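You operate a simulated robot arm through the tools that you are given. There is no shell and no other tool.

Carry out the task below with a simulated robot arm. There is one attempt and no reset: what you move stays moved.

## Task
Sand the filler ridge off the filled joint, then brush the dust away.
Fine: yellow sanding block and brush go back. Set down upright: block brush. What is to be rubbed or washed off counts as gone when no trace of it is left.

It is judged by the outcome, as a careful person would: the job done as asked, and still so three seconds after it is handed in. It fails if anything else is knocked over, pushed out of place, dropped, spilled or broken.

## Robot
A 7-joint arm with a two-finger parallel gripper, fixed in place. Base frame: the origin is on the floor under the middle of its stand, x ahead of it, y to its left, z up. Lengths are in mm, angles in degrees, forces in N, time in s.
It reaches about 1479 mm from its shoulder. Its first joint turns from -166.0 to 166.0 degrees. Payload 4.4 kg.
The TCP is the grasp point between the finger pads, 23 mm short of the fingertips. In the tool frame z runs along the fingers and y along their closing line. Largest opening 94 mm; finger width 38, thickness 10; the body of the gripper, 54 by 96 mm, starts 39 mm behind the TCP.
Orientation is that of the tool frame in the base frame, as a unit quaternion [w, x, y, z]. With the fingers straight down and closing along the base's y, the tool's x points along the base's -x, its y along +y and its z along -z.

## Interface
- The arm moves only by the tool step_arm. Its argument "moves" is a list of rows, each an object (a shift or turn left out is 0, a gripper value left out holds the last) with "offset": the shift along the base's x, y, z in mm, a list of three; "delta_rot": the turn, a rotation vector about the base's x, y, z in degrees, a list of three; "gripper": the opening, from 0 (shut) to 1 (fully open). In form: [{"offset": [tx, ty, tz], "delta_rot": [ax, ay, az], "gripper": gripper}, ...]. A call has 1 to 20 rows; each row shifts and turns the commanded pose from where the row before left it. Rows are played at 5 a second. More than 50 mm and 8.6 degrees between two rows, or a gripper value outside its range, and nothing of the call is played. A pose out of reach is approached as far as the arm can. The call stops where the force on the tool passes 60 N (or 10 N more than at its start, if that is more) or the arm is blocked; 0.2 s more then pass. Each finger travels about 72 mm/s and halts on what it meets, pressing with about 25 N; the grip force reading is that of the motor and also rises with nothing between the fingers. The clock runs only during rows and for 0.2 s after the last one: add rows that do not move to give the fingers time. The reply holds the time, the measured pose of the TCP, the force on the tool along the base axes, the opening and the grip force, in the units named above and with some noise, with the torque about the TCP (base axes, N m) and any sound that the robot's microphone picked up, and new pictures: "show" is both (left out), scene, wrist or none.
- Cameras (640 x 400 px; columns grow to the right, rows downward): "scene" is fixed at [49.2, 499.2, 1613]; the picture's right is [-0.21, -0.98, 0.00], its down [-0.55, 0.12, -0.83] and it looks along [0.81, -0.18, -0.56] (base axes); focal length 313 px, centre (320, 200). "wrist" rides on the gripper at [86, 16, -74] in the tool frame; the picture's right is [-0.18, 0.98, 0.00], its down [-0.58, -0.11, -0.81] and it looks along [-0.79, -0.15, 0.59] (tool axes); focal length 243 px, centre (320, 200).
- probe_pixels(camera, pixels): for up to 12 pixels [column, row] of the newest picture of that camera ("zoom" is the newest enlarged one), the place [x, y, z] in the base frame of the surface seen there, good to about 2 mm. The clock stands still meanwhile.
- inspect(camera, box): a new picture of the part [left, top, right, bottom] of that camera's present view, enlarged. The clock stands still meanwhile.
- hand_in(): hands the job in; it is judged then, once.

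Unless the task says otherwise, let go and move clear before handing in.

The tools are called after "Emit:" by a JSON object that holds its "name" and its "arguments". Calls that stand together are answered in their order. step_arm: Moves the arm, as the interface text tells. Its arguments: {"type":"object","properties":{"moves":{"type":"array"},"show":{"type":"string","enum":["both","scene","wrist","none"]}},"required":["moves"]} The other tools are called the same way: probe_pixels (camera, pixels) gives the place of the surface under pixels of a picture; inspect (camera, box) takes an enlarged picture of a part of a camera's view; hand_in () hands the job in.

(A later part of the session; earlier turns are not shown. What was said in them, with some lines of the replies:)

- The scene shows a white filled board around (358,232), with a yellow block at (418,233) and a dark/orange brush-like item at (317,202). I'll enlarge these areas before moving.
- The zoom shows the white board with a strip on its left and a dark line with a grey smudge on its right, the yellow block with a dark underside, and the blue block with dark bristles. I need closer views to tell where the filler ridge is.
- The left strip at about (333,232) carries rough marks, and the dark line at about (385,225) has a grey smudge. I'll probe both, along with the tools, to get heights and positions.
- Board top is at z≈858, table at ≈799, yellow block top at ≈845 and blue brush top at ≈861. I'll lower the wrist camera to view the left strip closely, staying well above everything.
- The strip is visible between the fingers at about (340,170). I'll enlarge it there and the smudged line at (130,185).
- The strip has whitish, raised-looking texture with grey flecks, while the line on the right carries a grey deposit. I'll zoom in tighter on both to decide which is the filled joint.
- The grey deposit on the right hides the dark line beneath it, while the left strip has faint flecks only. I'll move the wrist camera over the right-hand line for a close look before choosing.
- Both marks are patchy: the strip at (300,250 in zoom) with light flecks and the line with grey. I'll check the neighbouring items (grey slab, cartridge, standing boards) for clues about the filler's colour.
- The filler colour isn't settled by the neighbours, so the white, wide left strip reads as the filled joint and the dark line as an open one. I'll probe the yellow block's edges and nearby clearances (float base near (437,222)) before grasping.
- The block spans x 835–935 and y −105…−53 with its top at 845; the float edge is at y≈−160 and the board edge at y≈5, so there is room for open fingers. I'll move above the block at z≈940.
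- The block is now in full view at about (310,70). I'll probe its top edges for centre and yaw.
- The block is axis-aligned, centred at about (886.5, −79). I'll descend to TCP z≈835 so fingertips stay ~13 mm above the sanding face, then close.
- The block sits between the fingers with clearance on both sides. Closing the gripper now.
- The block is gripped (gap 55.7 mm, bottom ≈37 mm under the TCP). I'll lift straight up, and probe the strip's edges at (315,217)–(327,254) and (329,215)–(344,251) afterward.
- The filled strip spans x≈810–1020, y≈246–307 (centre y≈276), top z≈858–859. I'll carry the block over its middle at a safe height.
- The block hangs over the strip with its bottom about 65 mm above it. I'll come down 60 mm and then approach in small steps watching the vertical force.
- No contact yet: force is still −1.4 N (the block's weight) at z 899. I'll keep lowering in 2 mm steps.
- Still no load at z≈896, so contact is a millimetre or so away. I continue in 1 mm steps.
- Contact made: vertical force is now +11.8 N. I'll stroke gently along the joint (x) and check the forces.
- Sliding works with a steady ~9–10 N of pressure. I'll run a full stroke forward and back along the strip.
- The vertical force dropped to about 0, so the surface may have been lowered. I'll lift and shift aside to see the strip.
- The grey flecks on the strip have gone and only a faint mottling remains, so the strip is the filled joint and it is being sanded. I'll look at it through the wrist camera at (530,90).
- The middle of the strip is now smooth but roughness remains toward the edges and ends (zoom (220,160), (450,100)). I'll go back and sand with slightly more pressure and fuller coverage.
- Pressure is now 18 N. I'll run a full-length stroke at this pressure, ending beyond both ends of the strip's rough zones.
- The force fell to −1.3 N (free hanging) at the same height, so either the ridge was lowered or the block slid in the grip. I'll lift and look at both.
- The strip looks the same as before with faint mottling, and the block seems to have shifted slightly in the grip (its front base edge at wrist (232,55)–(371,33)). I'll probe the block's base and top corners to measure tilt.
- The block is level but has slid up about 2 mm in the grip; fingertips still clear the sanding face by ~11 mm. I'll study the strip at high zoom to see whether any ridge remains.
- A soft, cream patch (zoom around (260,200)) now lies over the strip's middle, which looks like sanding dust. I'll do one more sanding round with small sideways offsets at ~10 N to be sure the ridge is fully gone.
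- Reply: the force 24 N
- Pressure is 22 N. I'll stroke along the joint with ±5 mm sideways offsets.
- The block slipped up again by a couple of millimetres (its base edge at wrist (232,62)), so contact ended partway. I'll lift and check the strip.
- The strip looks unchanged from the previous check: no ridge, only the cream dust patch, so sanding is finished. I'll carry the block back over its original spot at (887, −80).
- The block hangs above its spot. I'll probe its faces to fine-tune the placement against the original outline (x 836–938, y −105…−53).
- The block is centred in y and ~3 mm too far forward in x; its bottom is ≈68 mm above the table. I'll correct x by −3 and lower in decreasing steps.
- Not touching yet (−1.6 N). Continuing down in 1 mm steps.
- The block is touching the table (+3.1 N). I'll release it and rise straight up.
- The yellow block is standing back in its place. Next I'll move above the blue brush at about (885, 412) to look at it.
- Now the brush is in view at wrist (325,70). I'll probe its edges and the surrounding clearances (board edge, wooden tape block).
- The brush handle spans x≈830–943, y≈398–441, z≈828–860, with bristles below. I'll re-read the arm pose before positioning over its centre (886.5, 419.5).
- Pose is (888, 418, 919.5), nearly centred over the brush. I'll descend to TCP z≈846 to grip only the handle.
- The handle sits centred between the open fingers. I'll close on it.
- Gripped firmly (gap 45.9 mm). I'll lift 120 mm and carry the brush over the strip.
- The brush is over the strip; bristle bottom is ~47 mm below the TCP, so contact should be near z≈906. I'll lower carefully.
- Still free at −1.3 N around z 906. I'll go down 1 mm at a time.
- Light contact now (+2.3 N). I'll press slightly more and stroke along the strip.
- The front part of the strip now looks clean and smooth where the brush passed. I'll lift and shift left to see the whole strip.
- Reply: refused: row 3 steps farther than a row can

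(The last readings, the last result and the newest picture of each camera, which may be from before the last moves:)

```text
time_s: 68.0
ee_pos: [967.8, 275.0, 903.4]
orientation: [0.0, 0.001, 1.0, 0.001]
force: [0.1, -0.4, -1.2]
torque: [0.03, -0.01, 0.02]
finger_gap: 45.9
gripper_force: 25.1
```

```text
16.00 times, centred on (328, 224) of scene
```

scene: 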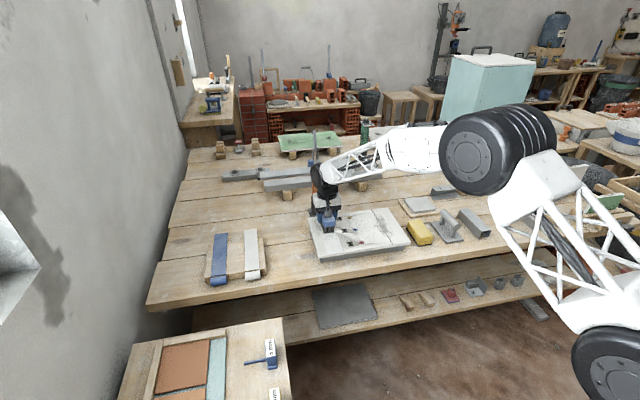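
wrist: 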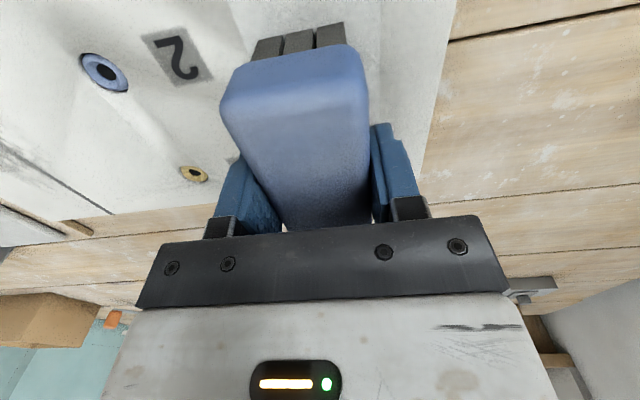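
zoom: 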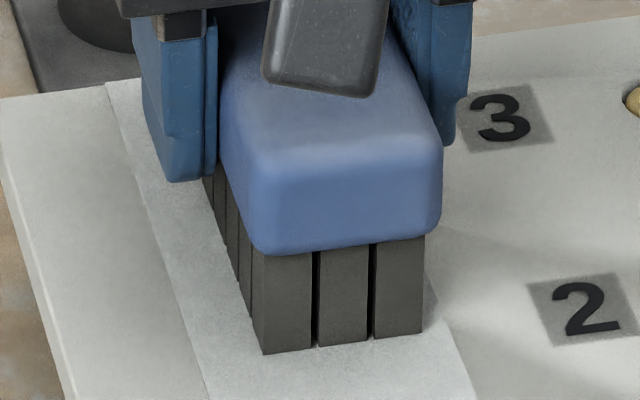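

That step was refused for a row over 50 mm; nothing moved. I'll repeat with shorter rows.

Emit:
{"name": "step_arm", "arguments": {"moves": [{"offset": [0, 0, 20]}, {"offset": [-20, 0, 30]}, {"offset": [-25, -35, 10]}, {"offset": [-25, -40, 0]}, {"offset": [-20, -40, 0]}, {"offset": [-10, -15, 0]}, {}], "show": "both"}}

Emit:
{"name": "inspect", "arguments": {"camera": "scene", "box": [305, 205, 361, 260]}}

Emit:
{"name": "inspect", "arguments": {"camera": "wrist", "box": [400, 0, 640, 190]}}

Emit:
{"name": "inspect", "arguments": {"camera": "scene", "box": [312, 212, 344, 236]}}

Emit:
{"name": "inspect", "arguments": {"camera": "scene", "box": [322, 236, 346, 254]}}

```text
time_s: 69.6
ee_pos: [864.0, 147.2, 962.0]
orientation: [0.0, -0.001, 1.0, 0.001]
force: [-0.7, -0.3, -0.4]
torque: [-0.01, 0.03, -0.01]
finger_gap: 45.9
gripper_force: 24.8
```

scene: 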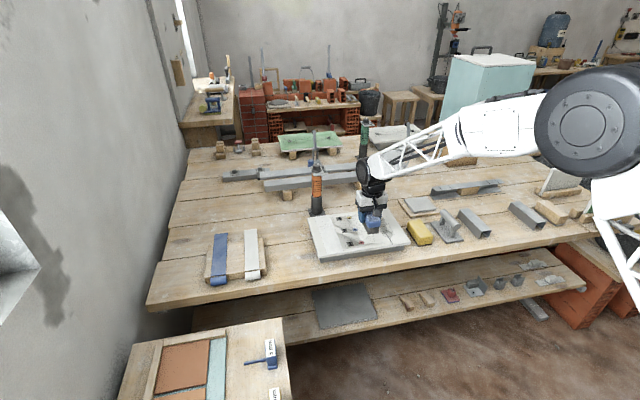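
wrist: 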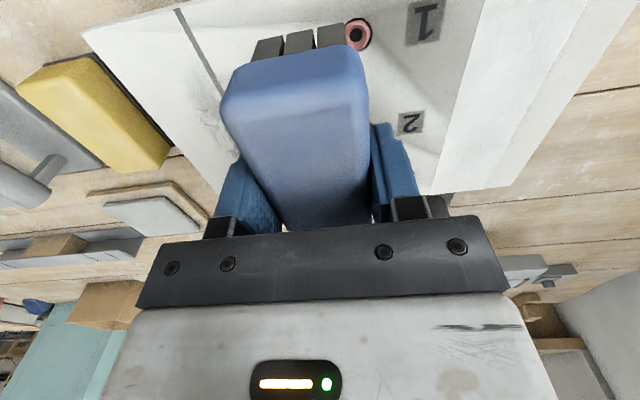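

```text
7.27 times, centred on (333, 232) of scene
```

zoom: 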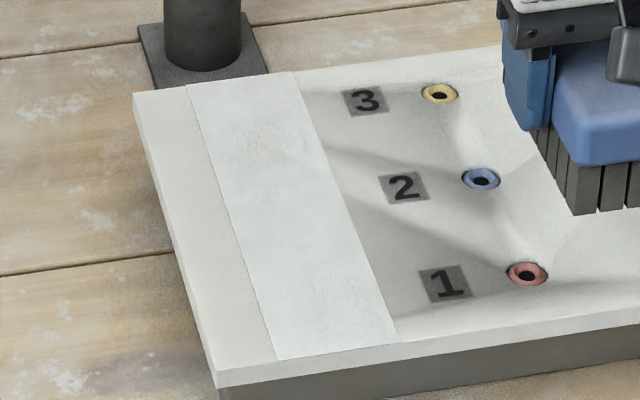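

```text
2.11 times, centred on (520, 95) of wrist
```

zoom: 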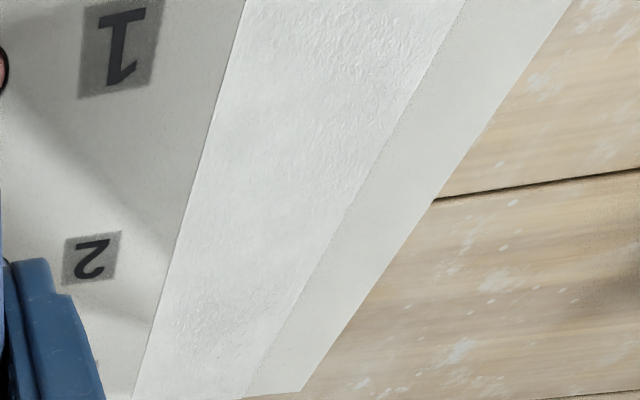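

```text
16.00 times, centred on (328, 224) of scene
```

zoom: 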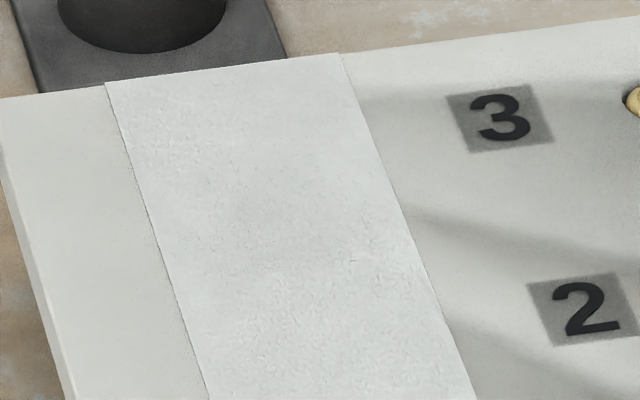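

```text
16.00 times, centred on (334, 245) of scene
```

zoom: 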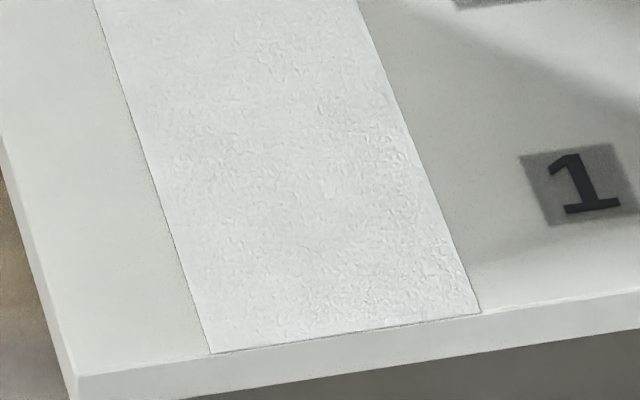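

The strip is nearly uniform now; a faint greyish trace remains toward the far end (zoom (290,210)). I'll return for another brushing round covering the full width and the far end.

Emit:
{"name": "step_arm", "arguments": {"moves": [{"offset": [22, 40, 0]}, {"offset": [22, 40, 0]}, {"offset": [22, 38, 0]}, {"offset": [0, 0, -25]}, {"offset": [0, 0, -20]}, {"offset": [0, 0, -12]}, {}], "show": "none"}}

Emit:
{"name": "step_arm", "arguments": {"moves": [{"offset": [0, 0, -2]}, {}], "show": "none"}}

Emit:
{"name": "step_arm", "arguments": {"moves": [{"offset": [0, 0, -1.5]}, {}], "show": "none"}}

Emit:
{"name": "step_arm", "arguments": {"moves": [{"offset": [0, 0, -0.7]}, {}], "show": "none"}}

```text
time_s: 71.2
ee_pos: [932.6, 264.6, 905.5]
orientation: [0.001, 0.0, 1.0, -0.001]
force: [-0.2, 0.3, -1.2]
torque: [0.0, -0.02, -0.02]
finger_gap: 45.8
gripper_force: 25.4
```

```text
time_s: 71.8
ee_pos: [933.5, 266.1, 903.8]
orientation: [0.0, 0.0, 1.0, 0.001]
force: [-0.7, -1.3, -0.5]
torque: [-0.02, -0.06, 0.02]
finger_gap: 45.6
gripper_force: 24.8
```

```text
time_s: 72.4
ee_pos: [932.9, 265.4, 904.1]
orientation: [0.001, 0.0, 1.0, 0.0]
force: [-5.3, -1.7, 15.5]
torque: [-0.11, 0.37, 0.03]
finger_gap: 45.7
gripper_force: 25.0
```

```text
time_s: 73.0
ee_pos: [933.5, 265.5, 902.7]
orientation: [0.0, -0.001, 1.0, -0.001]
force: [2.4, 1.7, 18.6]
torque: [-0.01, -0.04, -0.02]
finger_gap: 45.9
gripper_force: 24.4
```

Contact pressure is 18 N, more than needed, so I'll ease up 0.6 mm and then stroke at this y, and again at the other y lanes.

Emit:
{"name": "step_arm", "arguments": {"moves": [{"offset": [0, 0, 0.6]}, {"offset": [12, 0, 0]}, {"offset": [12, 0, 0]}, {"offset": [12, 0, 0]}, {"offset": [8, 0, 0]}, {"offset": [-12, 0, 0]}, {"offset": [-12, 0, 0]}, {"offset": [-12, 0, 0]}, {"offset": [-12, 0, 0]}, {"offset": [-12, 0, 0]}, {"offset": [-12, 0, 0]}, {"offset": [-12, 0, 0]}, {"offset": [-12, 0, 0]}, {"offset": [-12, 0, 0]}, {"offset": [0, 13, 0]}, {}], "show": "none"}}

Emit:
{"name": "step_arm", "arguments": {"moves": [{"offset": [12, 0, 0]}, {"offset": [12, 0, 0]}, {"offset": [12, 0, 0]}, {"offset": [12, 0, 0]}, {"offset": [12, 0, 0]}, {"offset": [12, 0, 0]}, {}], "show": "none"}}

```text
time_s: 76.4
ee_pos: [869.3, 277.1, 901.5]
orientation: [0.0, 0.001, 1.0, 0.0]
force: [0.3, 0.5, -0.5]
torque: [0.01, 0.02, 0.0]
finger_gap: 45.7
gripper_force: 25.3
```

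```text
time_s: 78.0
ee_pos: [941.0, 276.8, 902.8]
orientation: [0.0, 0.0, 1.0, 0.0]
force: [0.3, -0.4, -1.1]
torque: [-0.03, 0.01, 0.0]
finger_gap: 45.9
gripper_force: 25.0
```

Contact was lost again (−1.1 N), the brush having crept up slightly. I'll lower a little to regain light contact.

Emit:
{"name": "step_arm", "arguments": {"moves": [{"offset": [0, 0, -0.8]}, {}], "show": "none"}}

Emit:
{"name": "step_arm", "arguments": {"moves": [{"offset": [0, 0, -0.6]}, {}], "show": "none"}}

```text
time_s: 78.6
ee_pos: [940.8, 276.8, 902.7]
orientation: [0.0, 0.001, 1.0, 0.0]
force: [0.1, 0.2, -1.3]
torque: [0.0, 0.02, 0.0]
finger_gap: 45.7
gripper_force: 24.7
```

```text
time_s: 79.2
ee_pos: [942.3, 276.8, 900.5]
orientation: [0.0, 0.0, 1.0, 0.0]
force: [1.9, -0.9, 3.4]
torque: [-0.06, 0.21, 0.06]
finger_gap: 45.8
gripper_force: 24.6
```

Light contact again (+3.4 N). I'll press half a millimetre more and brush along the middle and outer lanes.

Emit:
{"name": "step_arm", "arguments": {"moves": [{"offset": [0, 0, -0.4]}, {"offset": [12, 0, 0]}, {"offset": [12, 0, 0]}, {"offset": [10, 0, 0]}, {"offset": [-12, 0, 0]}, {"offset": [-12, 0, 0]}, {"offset": [-12, 0, 0]}, {"offset": [-12, 0, 0]}, {"offset": [-12, 0, 0]}, {"offset": [-12, 0, 0]}, {"offset": [-12, 0, 0]}, {"offset": [-12, 0, 0]}, {}], "show": "none"}}

Emit:
{"name": "step_arm", "arguments": {"moves": [{"offset": [0, 12, -0.4]}, {"offset": [12, 0, 0]}, {"offset": [12, 0, 0]}, {"offset": [12, 0, 0]}, {"offset": [12, 0, 0]}, {"offset": [12, 0, 0]}, {"offset": [12, 0, 0]}, {"offset": [12, 0, 0]}, {"offset": [10, 0, 0]}, {}], "show": "none"}}

```text
time_s: 82.0
ee_pos: [878.8, 276.1, 900.6]
orientation: [0.001, 0.0, 1.0, 0.0]
force: [5.5, 0.4, 17.3]
torque: [-0.02, -0.17, -0.07]
finger_gap: 46.0
gripper_force: 25.3
```

```text
time_s: 84.2
ee_pos: [974.1, 290.3, 898.8]
orientation: [0.0, 0.0, 1.0, 0.0]
force: [-2.2, 0.8, 4.7]
torque: [0.04, 0.41, -0.05]
finger_gap: 46.1
gripper_force: 24.8
```

Contact held through both lanes. One return stroke on the outer lane, then I'll lift away and inspect.

Emit:
{"name": "step_arm", "arguments": {"moves": [{"offset": [-12, 0, 0]}, {"offset": [-12, 0, 0]}, {"offset": [-12, 0, 0]}, {"offset": [-12, 0, 0]}, {"offset": [-12, 0, 0]}, {"offset": [-12, 0, 0]}, {"offset": [-12, 0, 0]}, {"offset": [-12, 0, 0]}, {"offset": [-12, 0, 0]}, {"offset": [0, 0, 20]}, {"offset": [0, 0, 30]}, {"offset": [0, -40, 12]}, {"offset": [0, -45, 0]}, {"offset": [0, -45, 0]}, {"offset": [0, -10, 0]}, {}], "show": "both"}}

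Emit:
{"name": "inspect", "arguments": {"camera": "scene", "box": [305, 205, 361, 260]}}

Emit:
{"name": "inspect", "arguments": {"camera": "wrist", "box": [400, 0, 640, 190]}}

Emit:
{"name": "inspect", "arguments": {"camera": "scene", "box": [312, 212, 344, 236]}}

Emit:
{"name": "inspect", "arguments": {"camera": "scene", "box": [322, 230, 350, 254]}}

```text
time_s: 87.6
ee_pos: [866.2, 149.9, 964.2]
orientation: [-0.001, 0.0, 1.0, 0.0]
force: [0.0, -0.2, -1.6]
torque: [-0.01, 0.02, -0.01]
finger_gap: 45.8
gripper_force: 25.6
```

scene: 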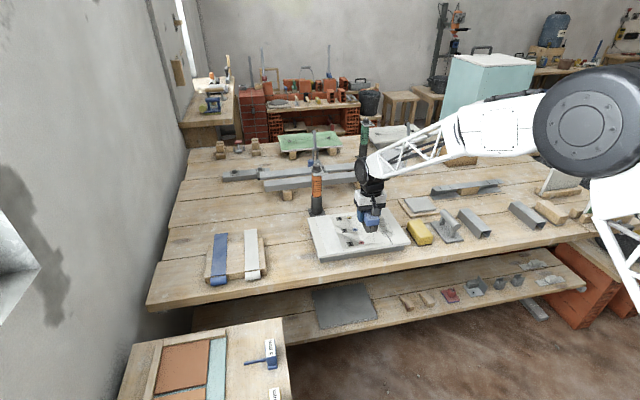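
wrist: 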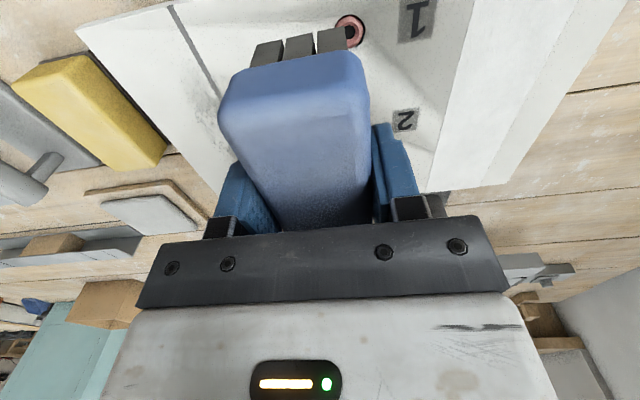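

```text
7.27 times, centred on (333, 232) of scene
```

zoom: 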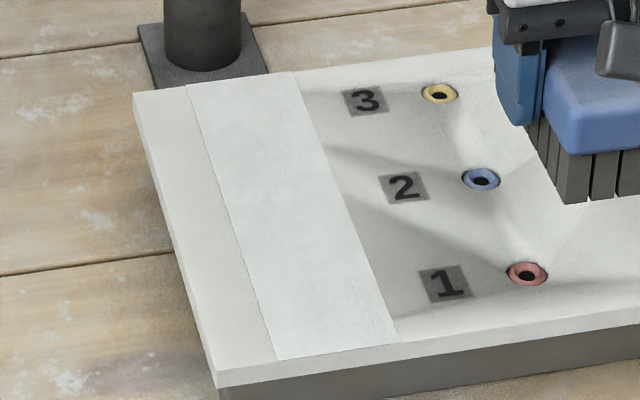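

```text
2.11 times, centred on (520, 95) of wrist
```

zoom: 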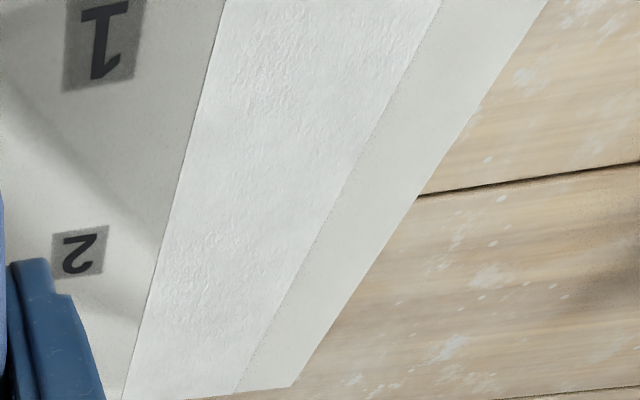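

```text
16.00 times, centred on (328, 224) of scene
```

zoom: 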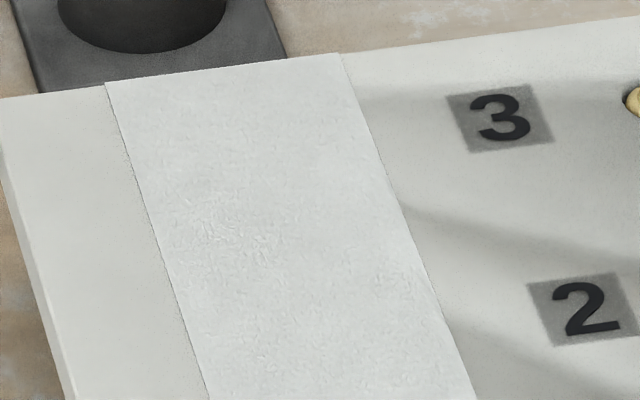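

```text
16.00 times, centred on (336, 242) of scene
```

zoom: 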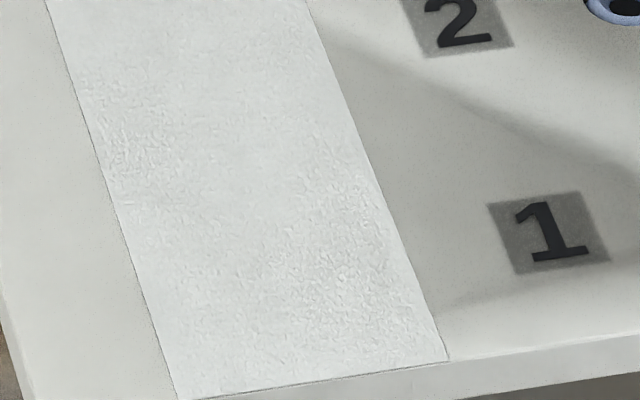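

The strip is now uniformly white. I'll double-check the spot around scene zoom (210,215) and the board surface beside it for leftover dust.

Emit:
{"name": "inspect", "arguments": {"camera": "scene", "box": [314, 216, 330, 228]}}

Emit:
{"name": "inspect", "arguments": {"camera": "scene", "box": [326, 216, 342, 228]}}

Emit:
{"name": "inspect", "arguments": {"camera": "scene", "box": [318, 226, 334, 238]}}

Emit:
{"name": "inspect", "arguments": {"camera": "scene", "box": [326, 228, 342, 240]}}

Emit:
{"name": "inspect", "arguments": {"camera": "wrist", "box": [470, 60, 550, 120]}}

Emit:
{"name": "inspect", "arguments": {"camera": "wrist", "box": [440, 120, 520, 180]}}

```text
16.00 times, centred on (322, 222) of scene
```

zoom: 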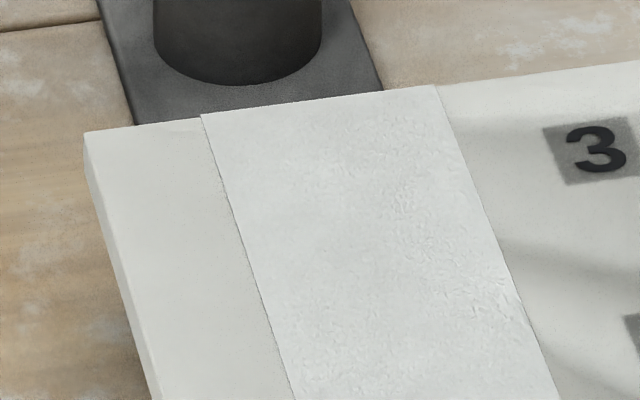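

```text
16.00 times, centred on (334, 222) of scene
```

zoom: 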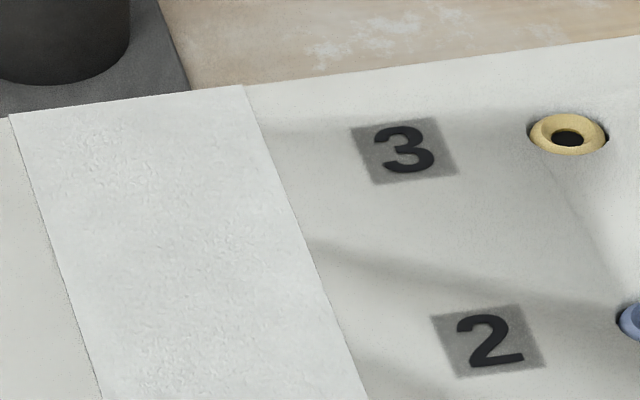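

```text
16.00 times, centred on (326, 232) of scene
```

zoom: 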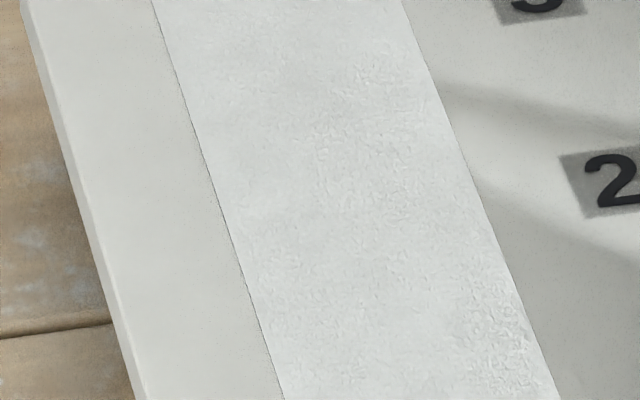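

```text
16.00 times, centred on (334, 234) of scene
```

zoom: 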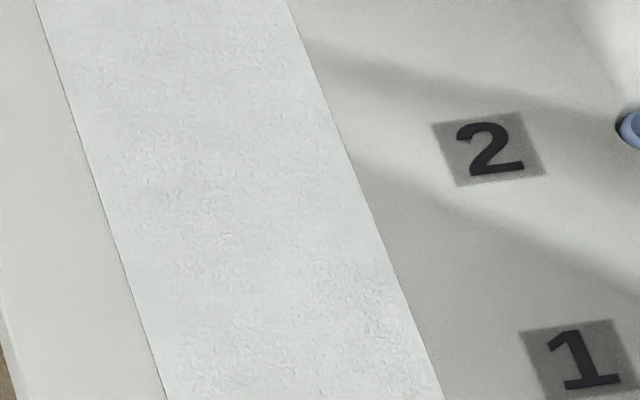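

```text
6.67 times, centred on (510, 90) of wrist
```

zoom: 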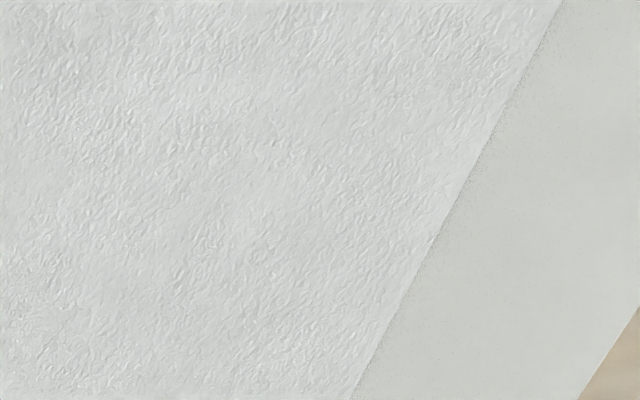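

```text
6.67 times, centred on (480, 150) of wrist
```

zoom: 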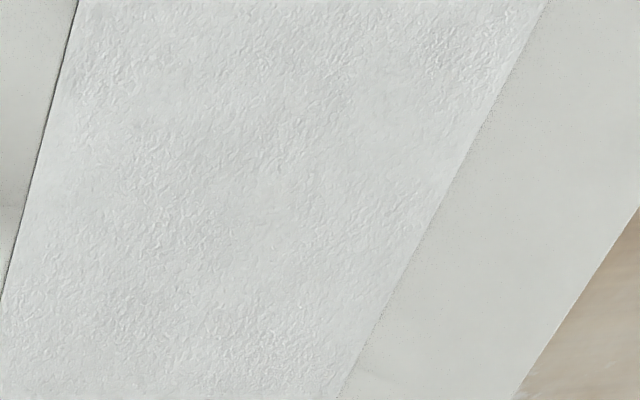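

The strip is clean and uniform in every close-up, with no flecks or cream dust left. I'll carry the brush back over its original spot at (885, 418) and probe it before setting it down.

Emit:
{"name": "step_arm", "arguments": {"moves": [{"offset": [3, 40, 0]}, {"offset": [3, 40, 0]}, {"offset": [3, 40, 0]}, {"offset": [3, 40, 0]}, {"offset": [3, 40, 0]}, {"offset": [3, 40, 0]}, {"offset": [2, 30, 0]}, {}, {"offset": [0, 0, -30]}, {"offset": [0, 0, -20]}, {}], "show": "both"}}

Emit:
{"name": "inspect", "arguments": {"camera": "scene", "box": [266, 200, 330, 280]}}

Emit:
{"name": "probe_pixels", "arguments": {"camera": "wrist", "pixels": [[225, 110], [290, 90], [365, 90], [240, 70], [345, 60], [270, 45], [320, 38], [300, 120], [340, 200], [280, 200]]}}

Emit:
{"name": "inspect", "arguments": {"camera": "scene", "box": [305, 200, 420, 262]}}

```text
time_s: 90.0
ee_pos: [885.1, 419.6, 914.4]
orientation: [0.0, 0.0, 1.0, 0.0]
force: [0.6, 0.7, -1.2]
torque: [-0.01, 0.02, 0.01]
finger_gap: 45.9
gripper_force: 24.5
```

scene: 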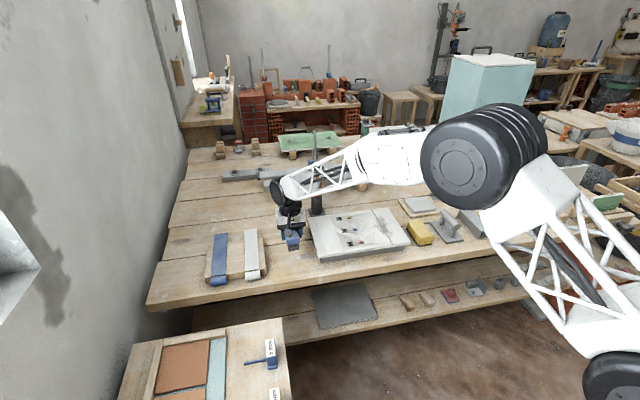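
wrist: 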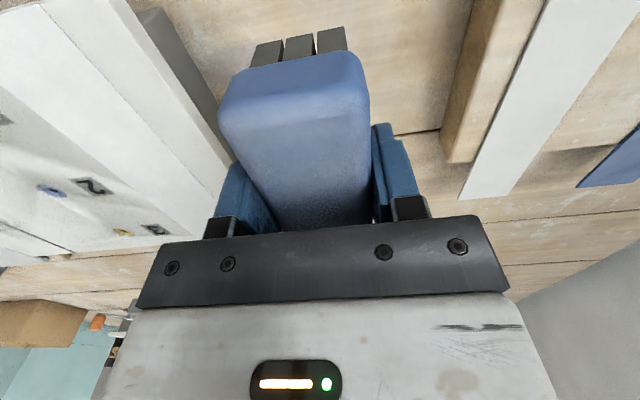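

```text
5.00 times, centred on (298, 240) of scene
```

zoom: 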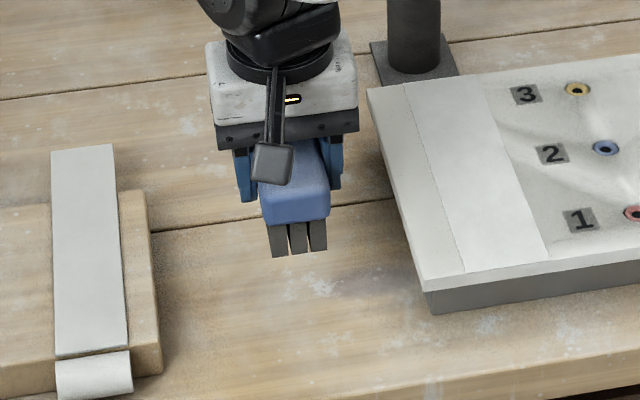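

```text
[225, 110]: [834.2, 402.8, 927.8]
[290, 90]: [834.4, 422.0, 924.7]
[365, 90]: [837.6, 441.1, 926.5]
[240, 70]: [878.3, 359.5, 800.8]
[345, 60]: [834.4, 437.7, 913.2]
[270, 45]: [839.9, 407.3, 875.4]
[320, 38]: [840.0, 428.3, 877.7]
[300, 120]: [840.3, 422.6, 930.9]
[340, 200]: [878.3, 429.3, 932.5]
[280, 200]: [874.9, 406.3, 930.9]
```

```text
5.57 times, centred on (362, 231) of scene
```

zoom: 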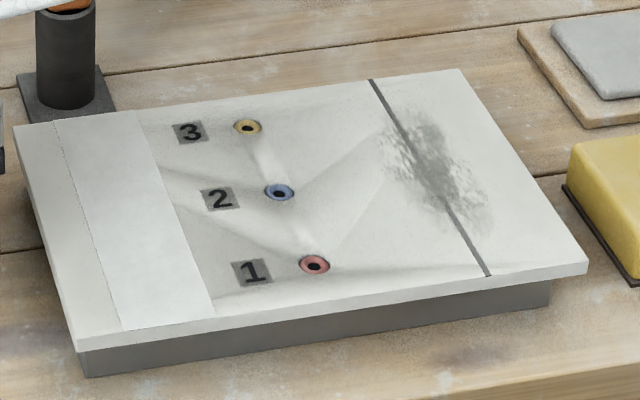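

The filled joint is clean and the brush hangs over its spot, ~3–4 mm too far in +x, its bristles ≈72 mm above the table. I'll correct x and lower it gradually.

Emit:
{"name": "step_arm", "arguments": {"moves": [{"offset": [-3.5, 0, -25]}, {"offset": [0, 0, -22]}, {"offset": [0, 0, -12]}, {"offset": [0, 0, -7]}, {}], "show": "none"}}

Emit:
{"name": "step_arm", "arguments": {"moves": [{"offset": [0, 0, -2]}, {}], "show": "none"}}

Emit:
{"name": "step_arm", "arguments": {"moves": [{"offset": [0, 0, -1.5]}, {}], "show": "none"}}

Emit:
{"name": "step_arm", "arguments": {"moves": [{"offset": [0, 0, -1]}, {}], "show": "none"}}

```text
time_s: 91.2
ee_pos: [882.6, 418.7, 847.3]
orientation: [0.0, 0.0, 1.0, 0.0]
force: [-0.4, 0.6, -1.7]
torque: [0.02, -0.02, 0.03]
finger_gap: 45.8
gripper_force: 24.7
```

```text
time_s: 91.8
ee_pos: [882.3, 419.8, 844.9]
orientation: [0.0, 0.0, 1.0, 0.001]
force: [0.2, -0.5, -0.9]
torque: [-0.01, 0.01, 0.02]
finger_gap: 45.9
gripper_force: 25.1
```

```text
time_s: 92.4
ee_pos: [882.0, 419.3, 842.7]
orientation: [-0.001, 0.0, 1.0, 0.0]
force: [-0.1, -0.8, -1.8]
torque: [0.0, 0.03, 0.01]
finger_gap: 45.8
gripper_force: 24.9
```

```text
time_s: 93.0
ee_pos: [882.2, 420.0, 841.1]
orientation: [-0.001, 0.0, 1.0, 0.0]
force: [0.2, -0.4, 0.8]
torque: [-0.02, 0.11, 0.01]
finger_gap: 46.1
gripper_force: 25.2
```

The bristles are just touching (+0.8 N). I'll seat it by 0.5 mm more, release, and rise.

Emit:
{"name": "step_arm", "arguments": {"moves": [{"offset": [0, 0, -0.5]}, {}], "show": "none"}}

Emit:
{"name": "step_arm", "arguments": {"moves": [{"gripper": 0.65}, {"gripper": 0.85}, {"gripper": 1}, {}, {}], "show": "wrist"}}

```text
time_s: 93.6
ee_pos: [883.3, 420.7, 842.3]
orientation: [0.001, 0.0, 1.0, 0.0]
force: [1.5, 2.4, 8.6]
torque: [0.07, 0.47, -0.11]
finger_gap: 45.7
gripper_force: 25.0
```

```text
time_s: 94.8
ee_pos: [881.8, 420.1, 841.4]
orientation: [0.0, 0.0, 1.0, 0.0]
force: [0.8, 0.0, -0.3]
torque: [-0.04, 0.01, 0.03]
finger_gap: 93.6
gripper_force: 0.1
```

wrist: 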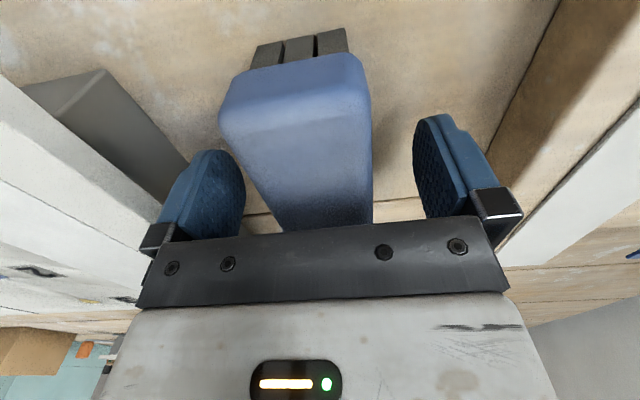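

The brush stands free between the open fingers. I'll rise straight up, well clear.

Emit:
{"name": "step_arm", "arguments": {"moves": [{"offset": [0, 0, 15]}, {"offset": [0, 0, 30]}, {"offset": [0, 0, 45]}, {"offset": [0, 0, 45]}, {"offset": [0, 0, 45]}, {"offset": [-30, 0, 35]}, {"offset": [-30, 0, 35]}, {}], "show": "both"}}

Emit:
{"name": "inspect", "arguments": {"camera": "scene", "box": [200, 190, 320, 280]}}

Emit:
{"name": "inspect", "arguments": {"camera": "scene", "box": [290, 190, 450, 270]}}

Emit:
{"name": "inspect", "arguments": {"camera": "wrist", "box": [0, 0, 400, 250]}}

Emit:
{"name": "inspect", "arguments": {"camera": "scene", "box": [372, 206, 404, 246]}}

```text
time_s: 96.6
ee_pos: [822.0, 421.8, 1091.0]
orientation: [0.0, 0.0, 1.0, 0.0]
force: [-0.1, -0.1, 0.8]
torque: [0.01, 0.0, 0.0]
finger_gap: 94.0
gripper_force: 0.2
```

scene: 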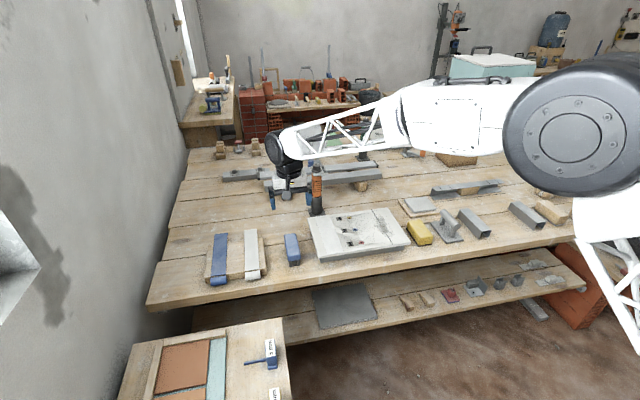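
wrist: 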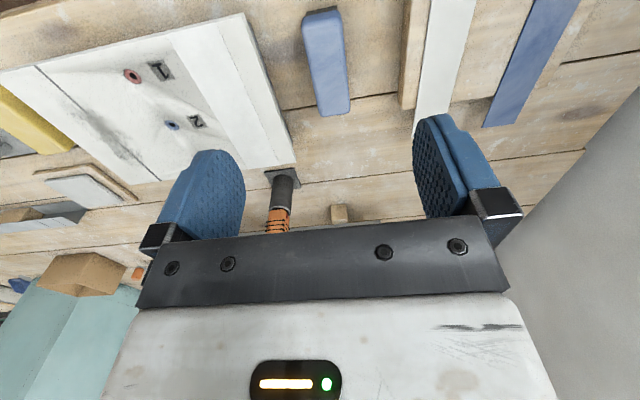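

```text
4.44 times, centred on (260, 235) of scene
```

zoom: 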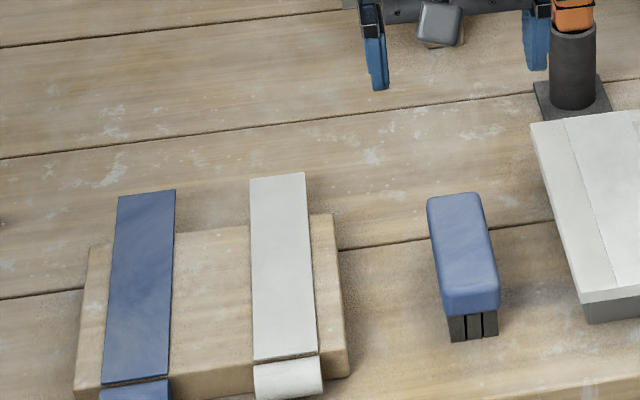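

```text
4.00 times, centred on (370, 230) of scene
```

zoom: 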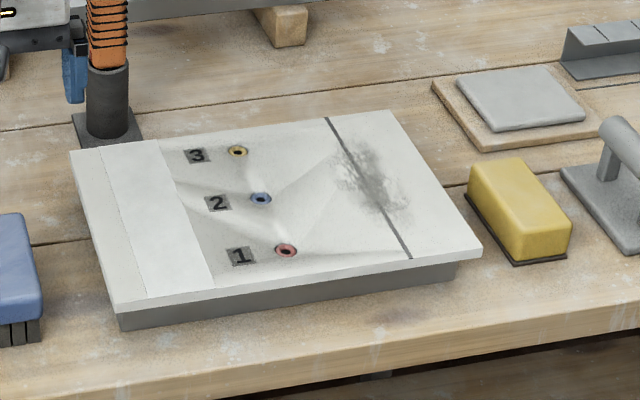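

```text
1.60 times, centred on (200, 125) of wrist
```

zoom: 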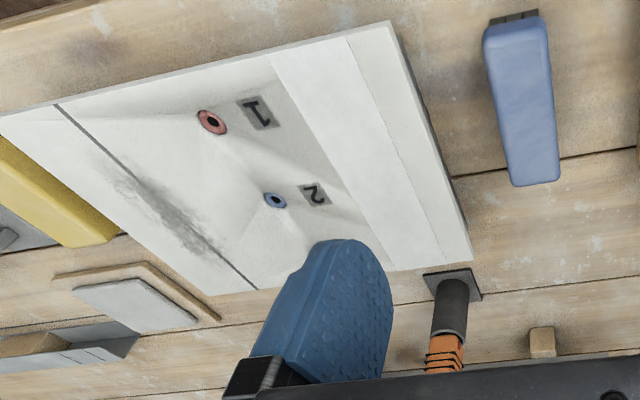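

```text
10.00 times, centred on (388, 226) of scene
```

zoom: 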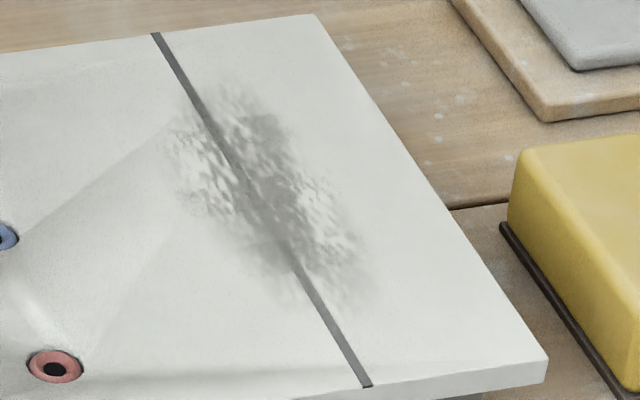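

Board, block and brush match their starting pixels (brush top corner (284,235), board corners unchanged) and both tools stand upright. A last set of close-ups of the strip to confirm no trace is left.

Emit:
{"name": "inspect", "arguments": {"camera": "scene", "box": [312, 212, 344, 232]}}

Emit:
{"name": "inspect", "arguments": {"camera": "scene", "box": [316, 226, 348, 246]}}

Emit:
{"name": "inspect", "arguments": {"camera": "scene", "box": [318, 238, 350, 258]}}

Emit:
{"name": "inspect", "arguments": {"camera": "wrist", "box": [160, 10, 300, 170]}}

```text
16.00 times, centred on (328, 222) of scene
```

zoom: 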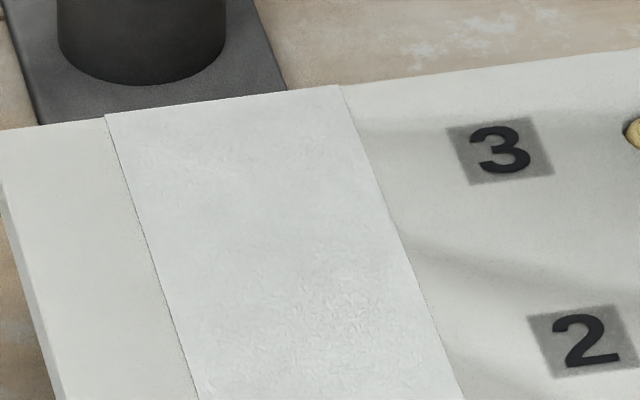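

```text
16.00 times, centred on (332, 236) of scene
```

zoom: 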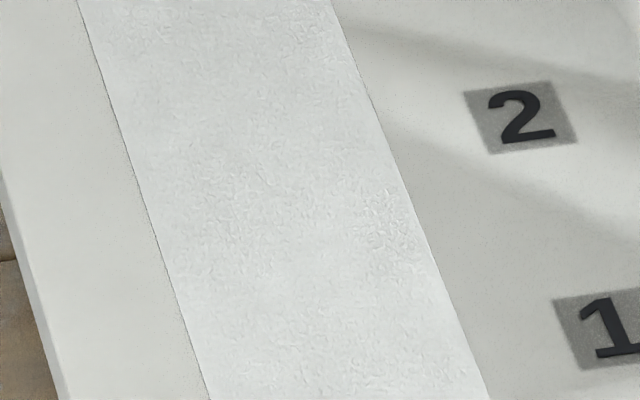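

```text
16.00 times, centred on (334, 248) of scene
```

zoom: 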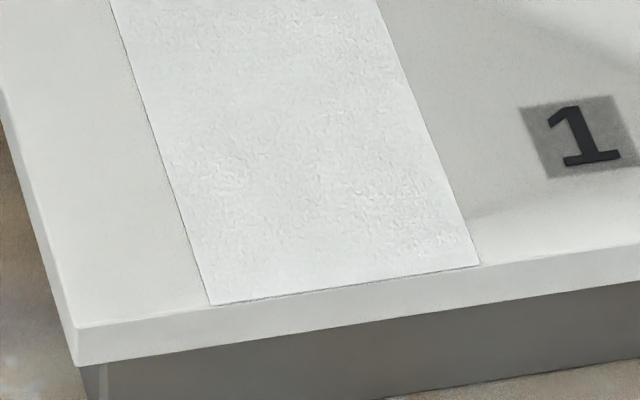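

```text
2.50 times, centred on (230, 90) of wrist
```

zoom: 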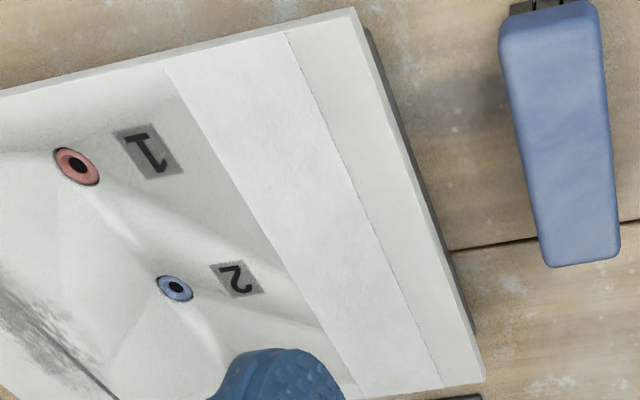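

The strip is an even white along its whole length, with no ridge flecks and no dust. The block and brush stand upright in their places, nothing else has moved, and the gripper is empty and clear. The grey mark on the open joint was there at the start and isn't part of this job, so I left it alone. Handing in.

Emit:
{"name": "hand_in", "arguments": {}}

```text
The job is handed in.
```

I sanded the filler ridge off the filled joint and brushed the dust away. In the last close-ups the joint was an even white along its whole length, with no flecks or dust.

- **Tools:** The yellow sanding block and the blue brush are back where they started, to within a few millimetres. Both are standing upright. The gripper is empty and clear of the bench.
- **Which joint:** The board has two joints. I took the wide white strip on the left as the filled one. Sanding cleared its grey flecks and left a pale dust patch, which the brush then removed.
- **Left alone:** The dark line on the right of the board has a grey smudge on it that was there from the start. I read that as the open joint and not part of this job, so I neither sanded nor brushed it.
- **Surroundings:** The board and everything around it looked unmoved in the final pictures.
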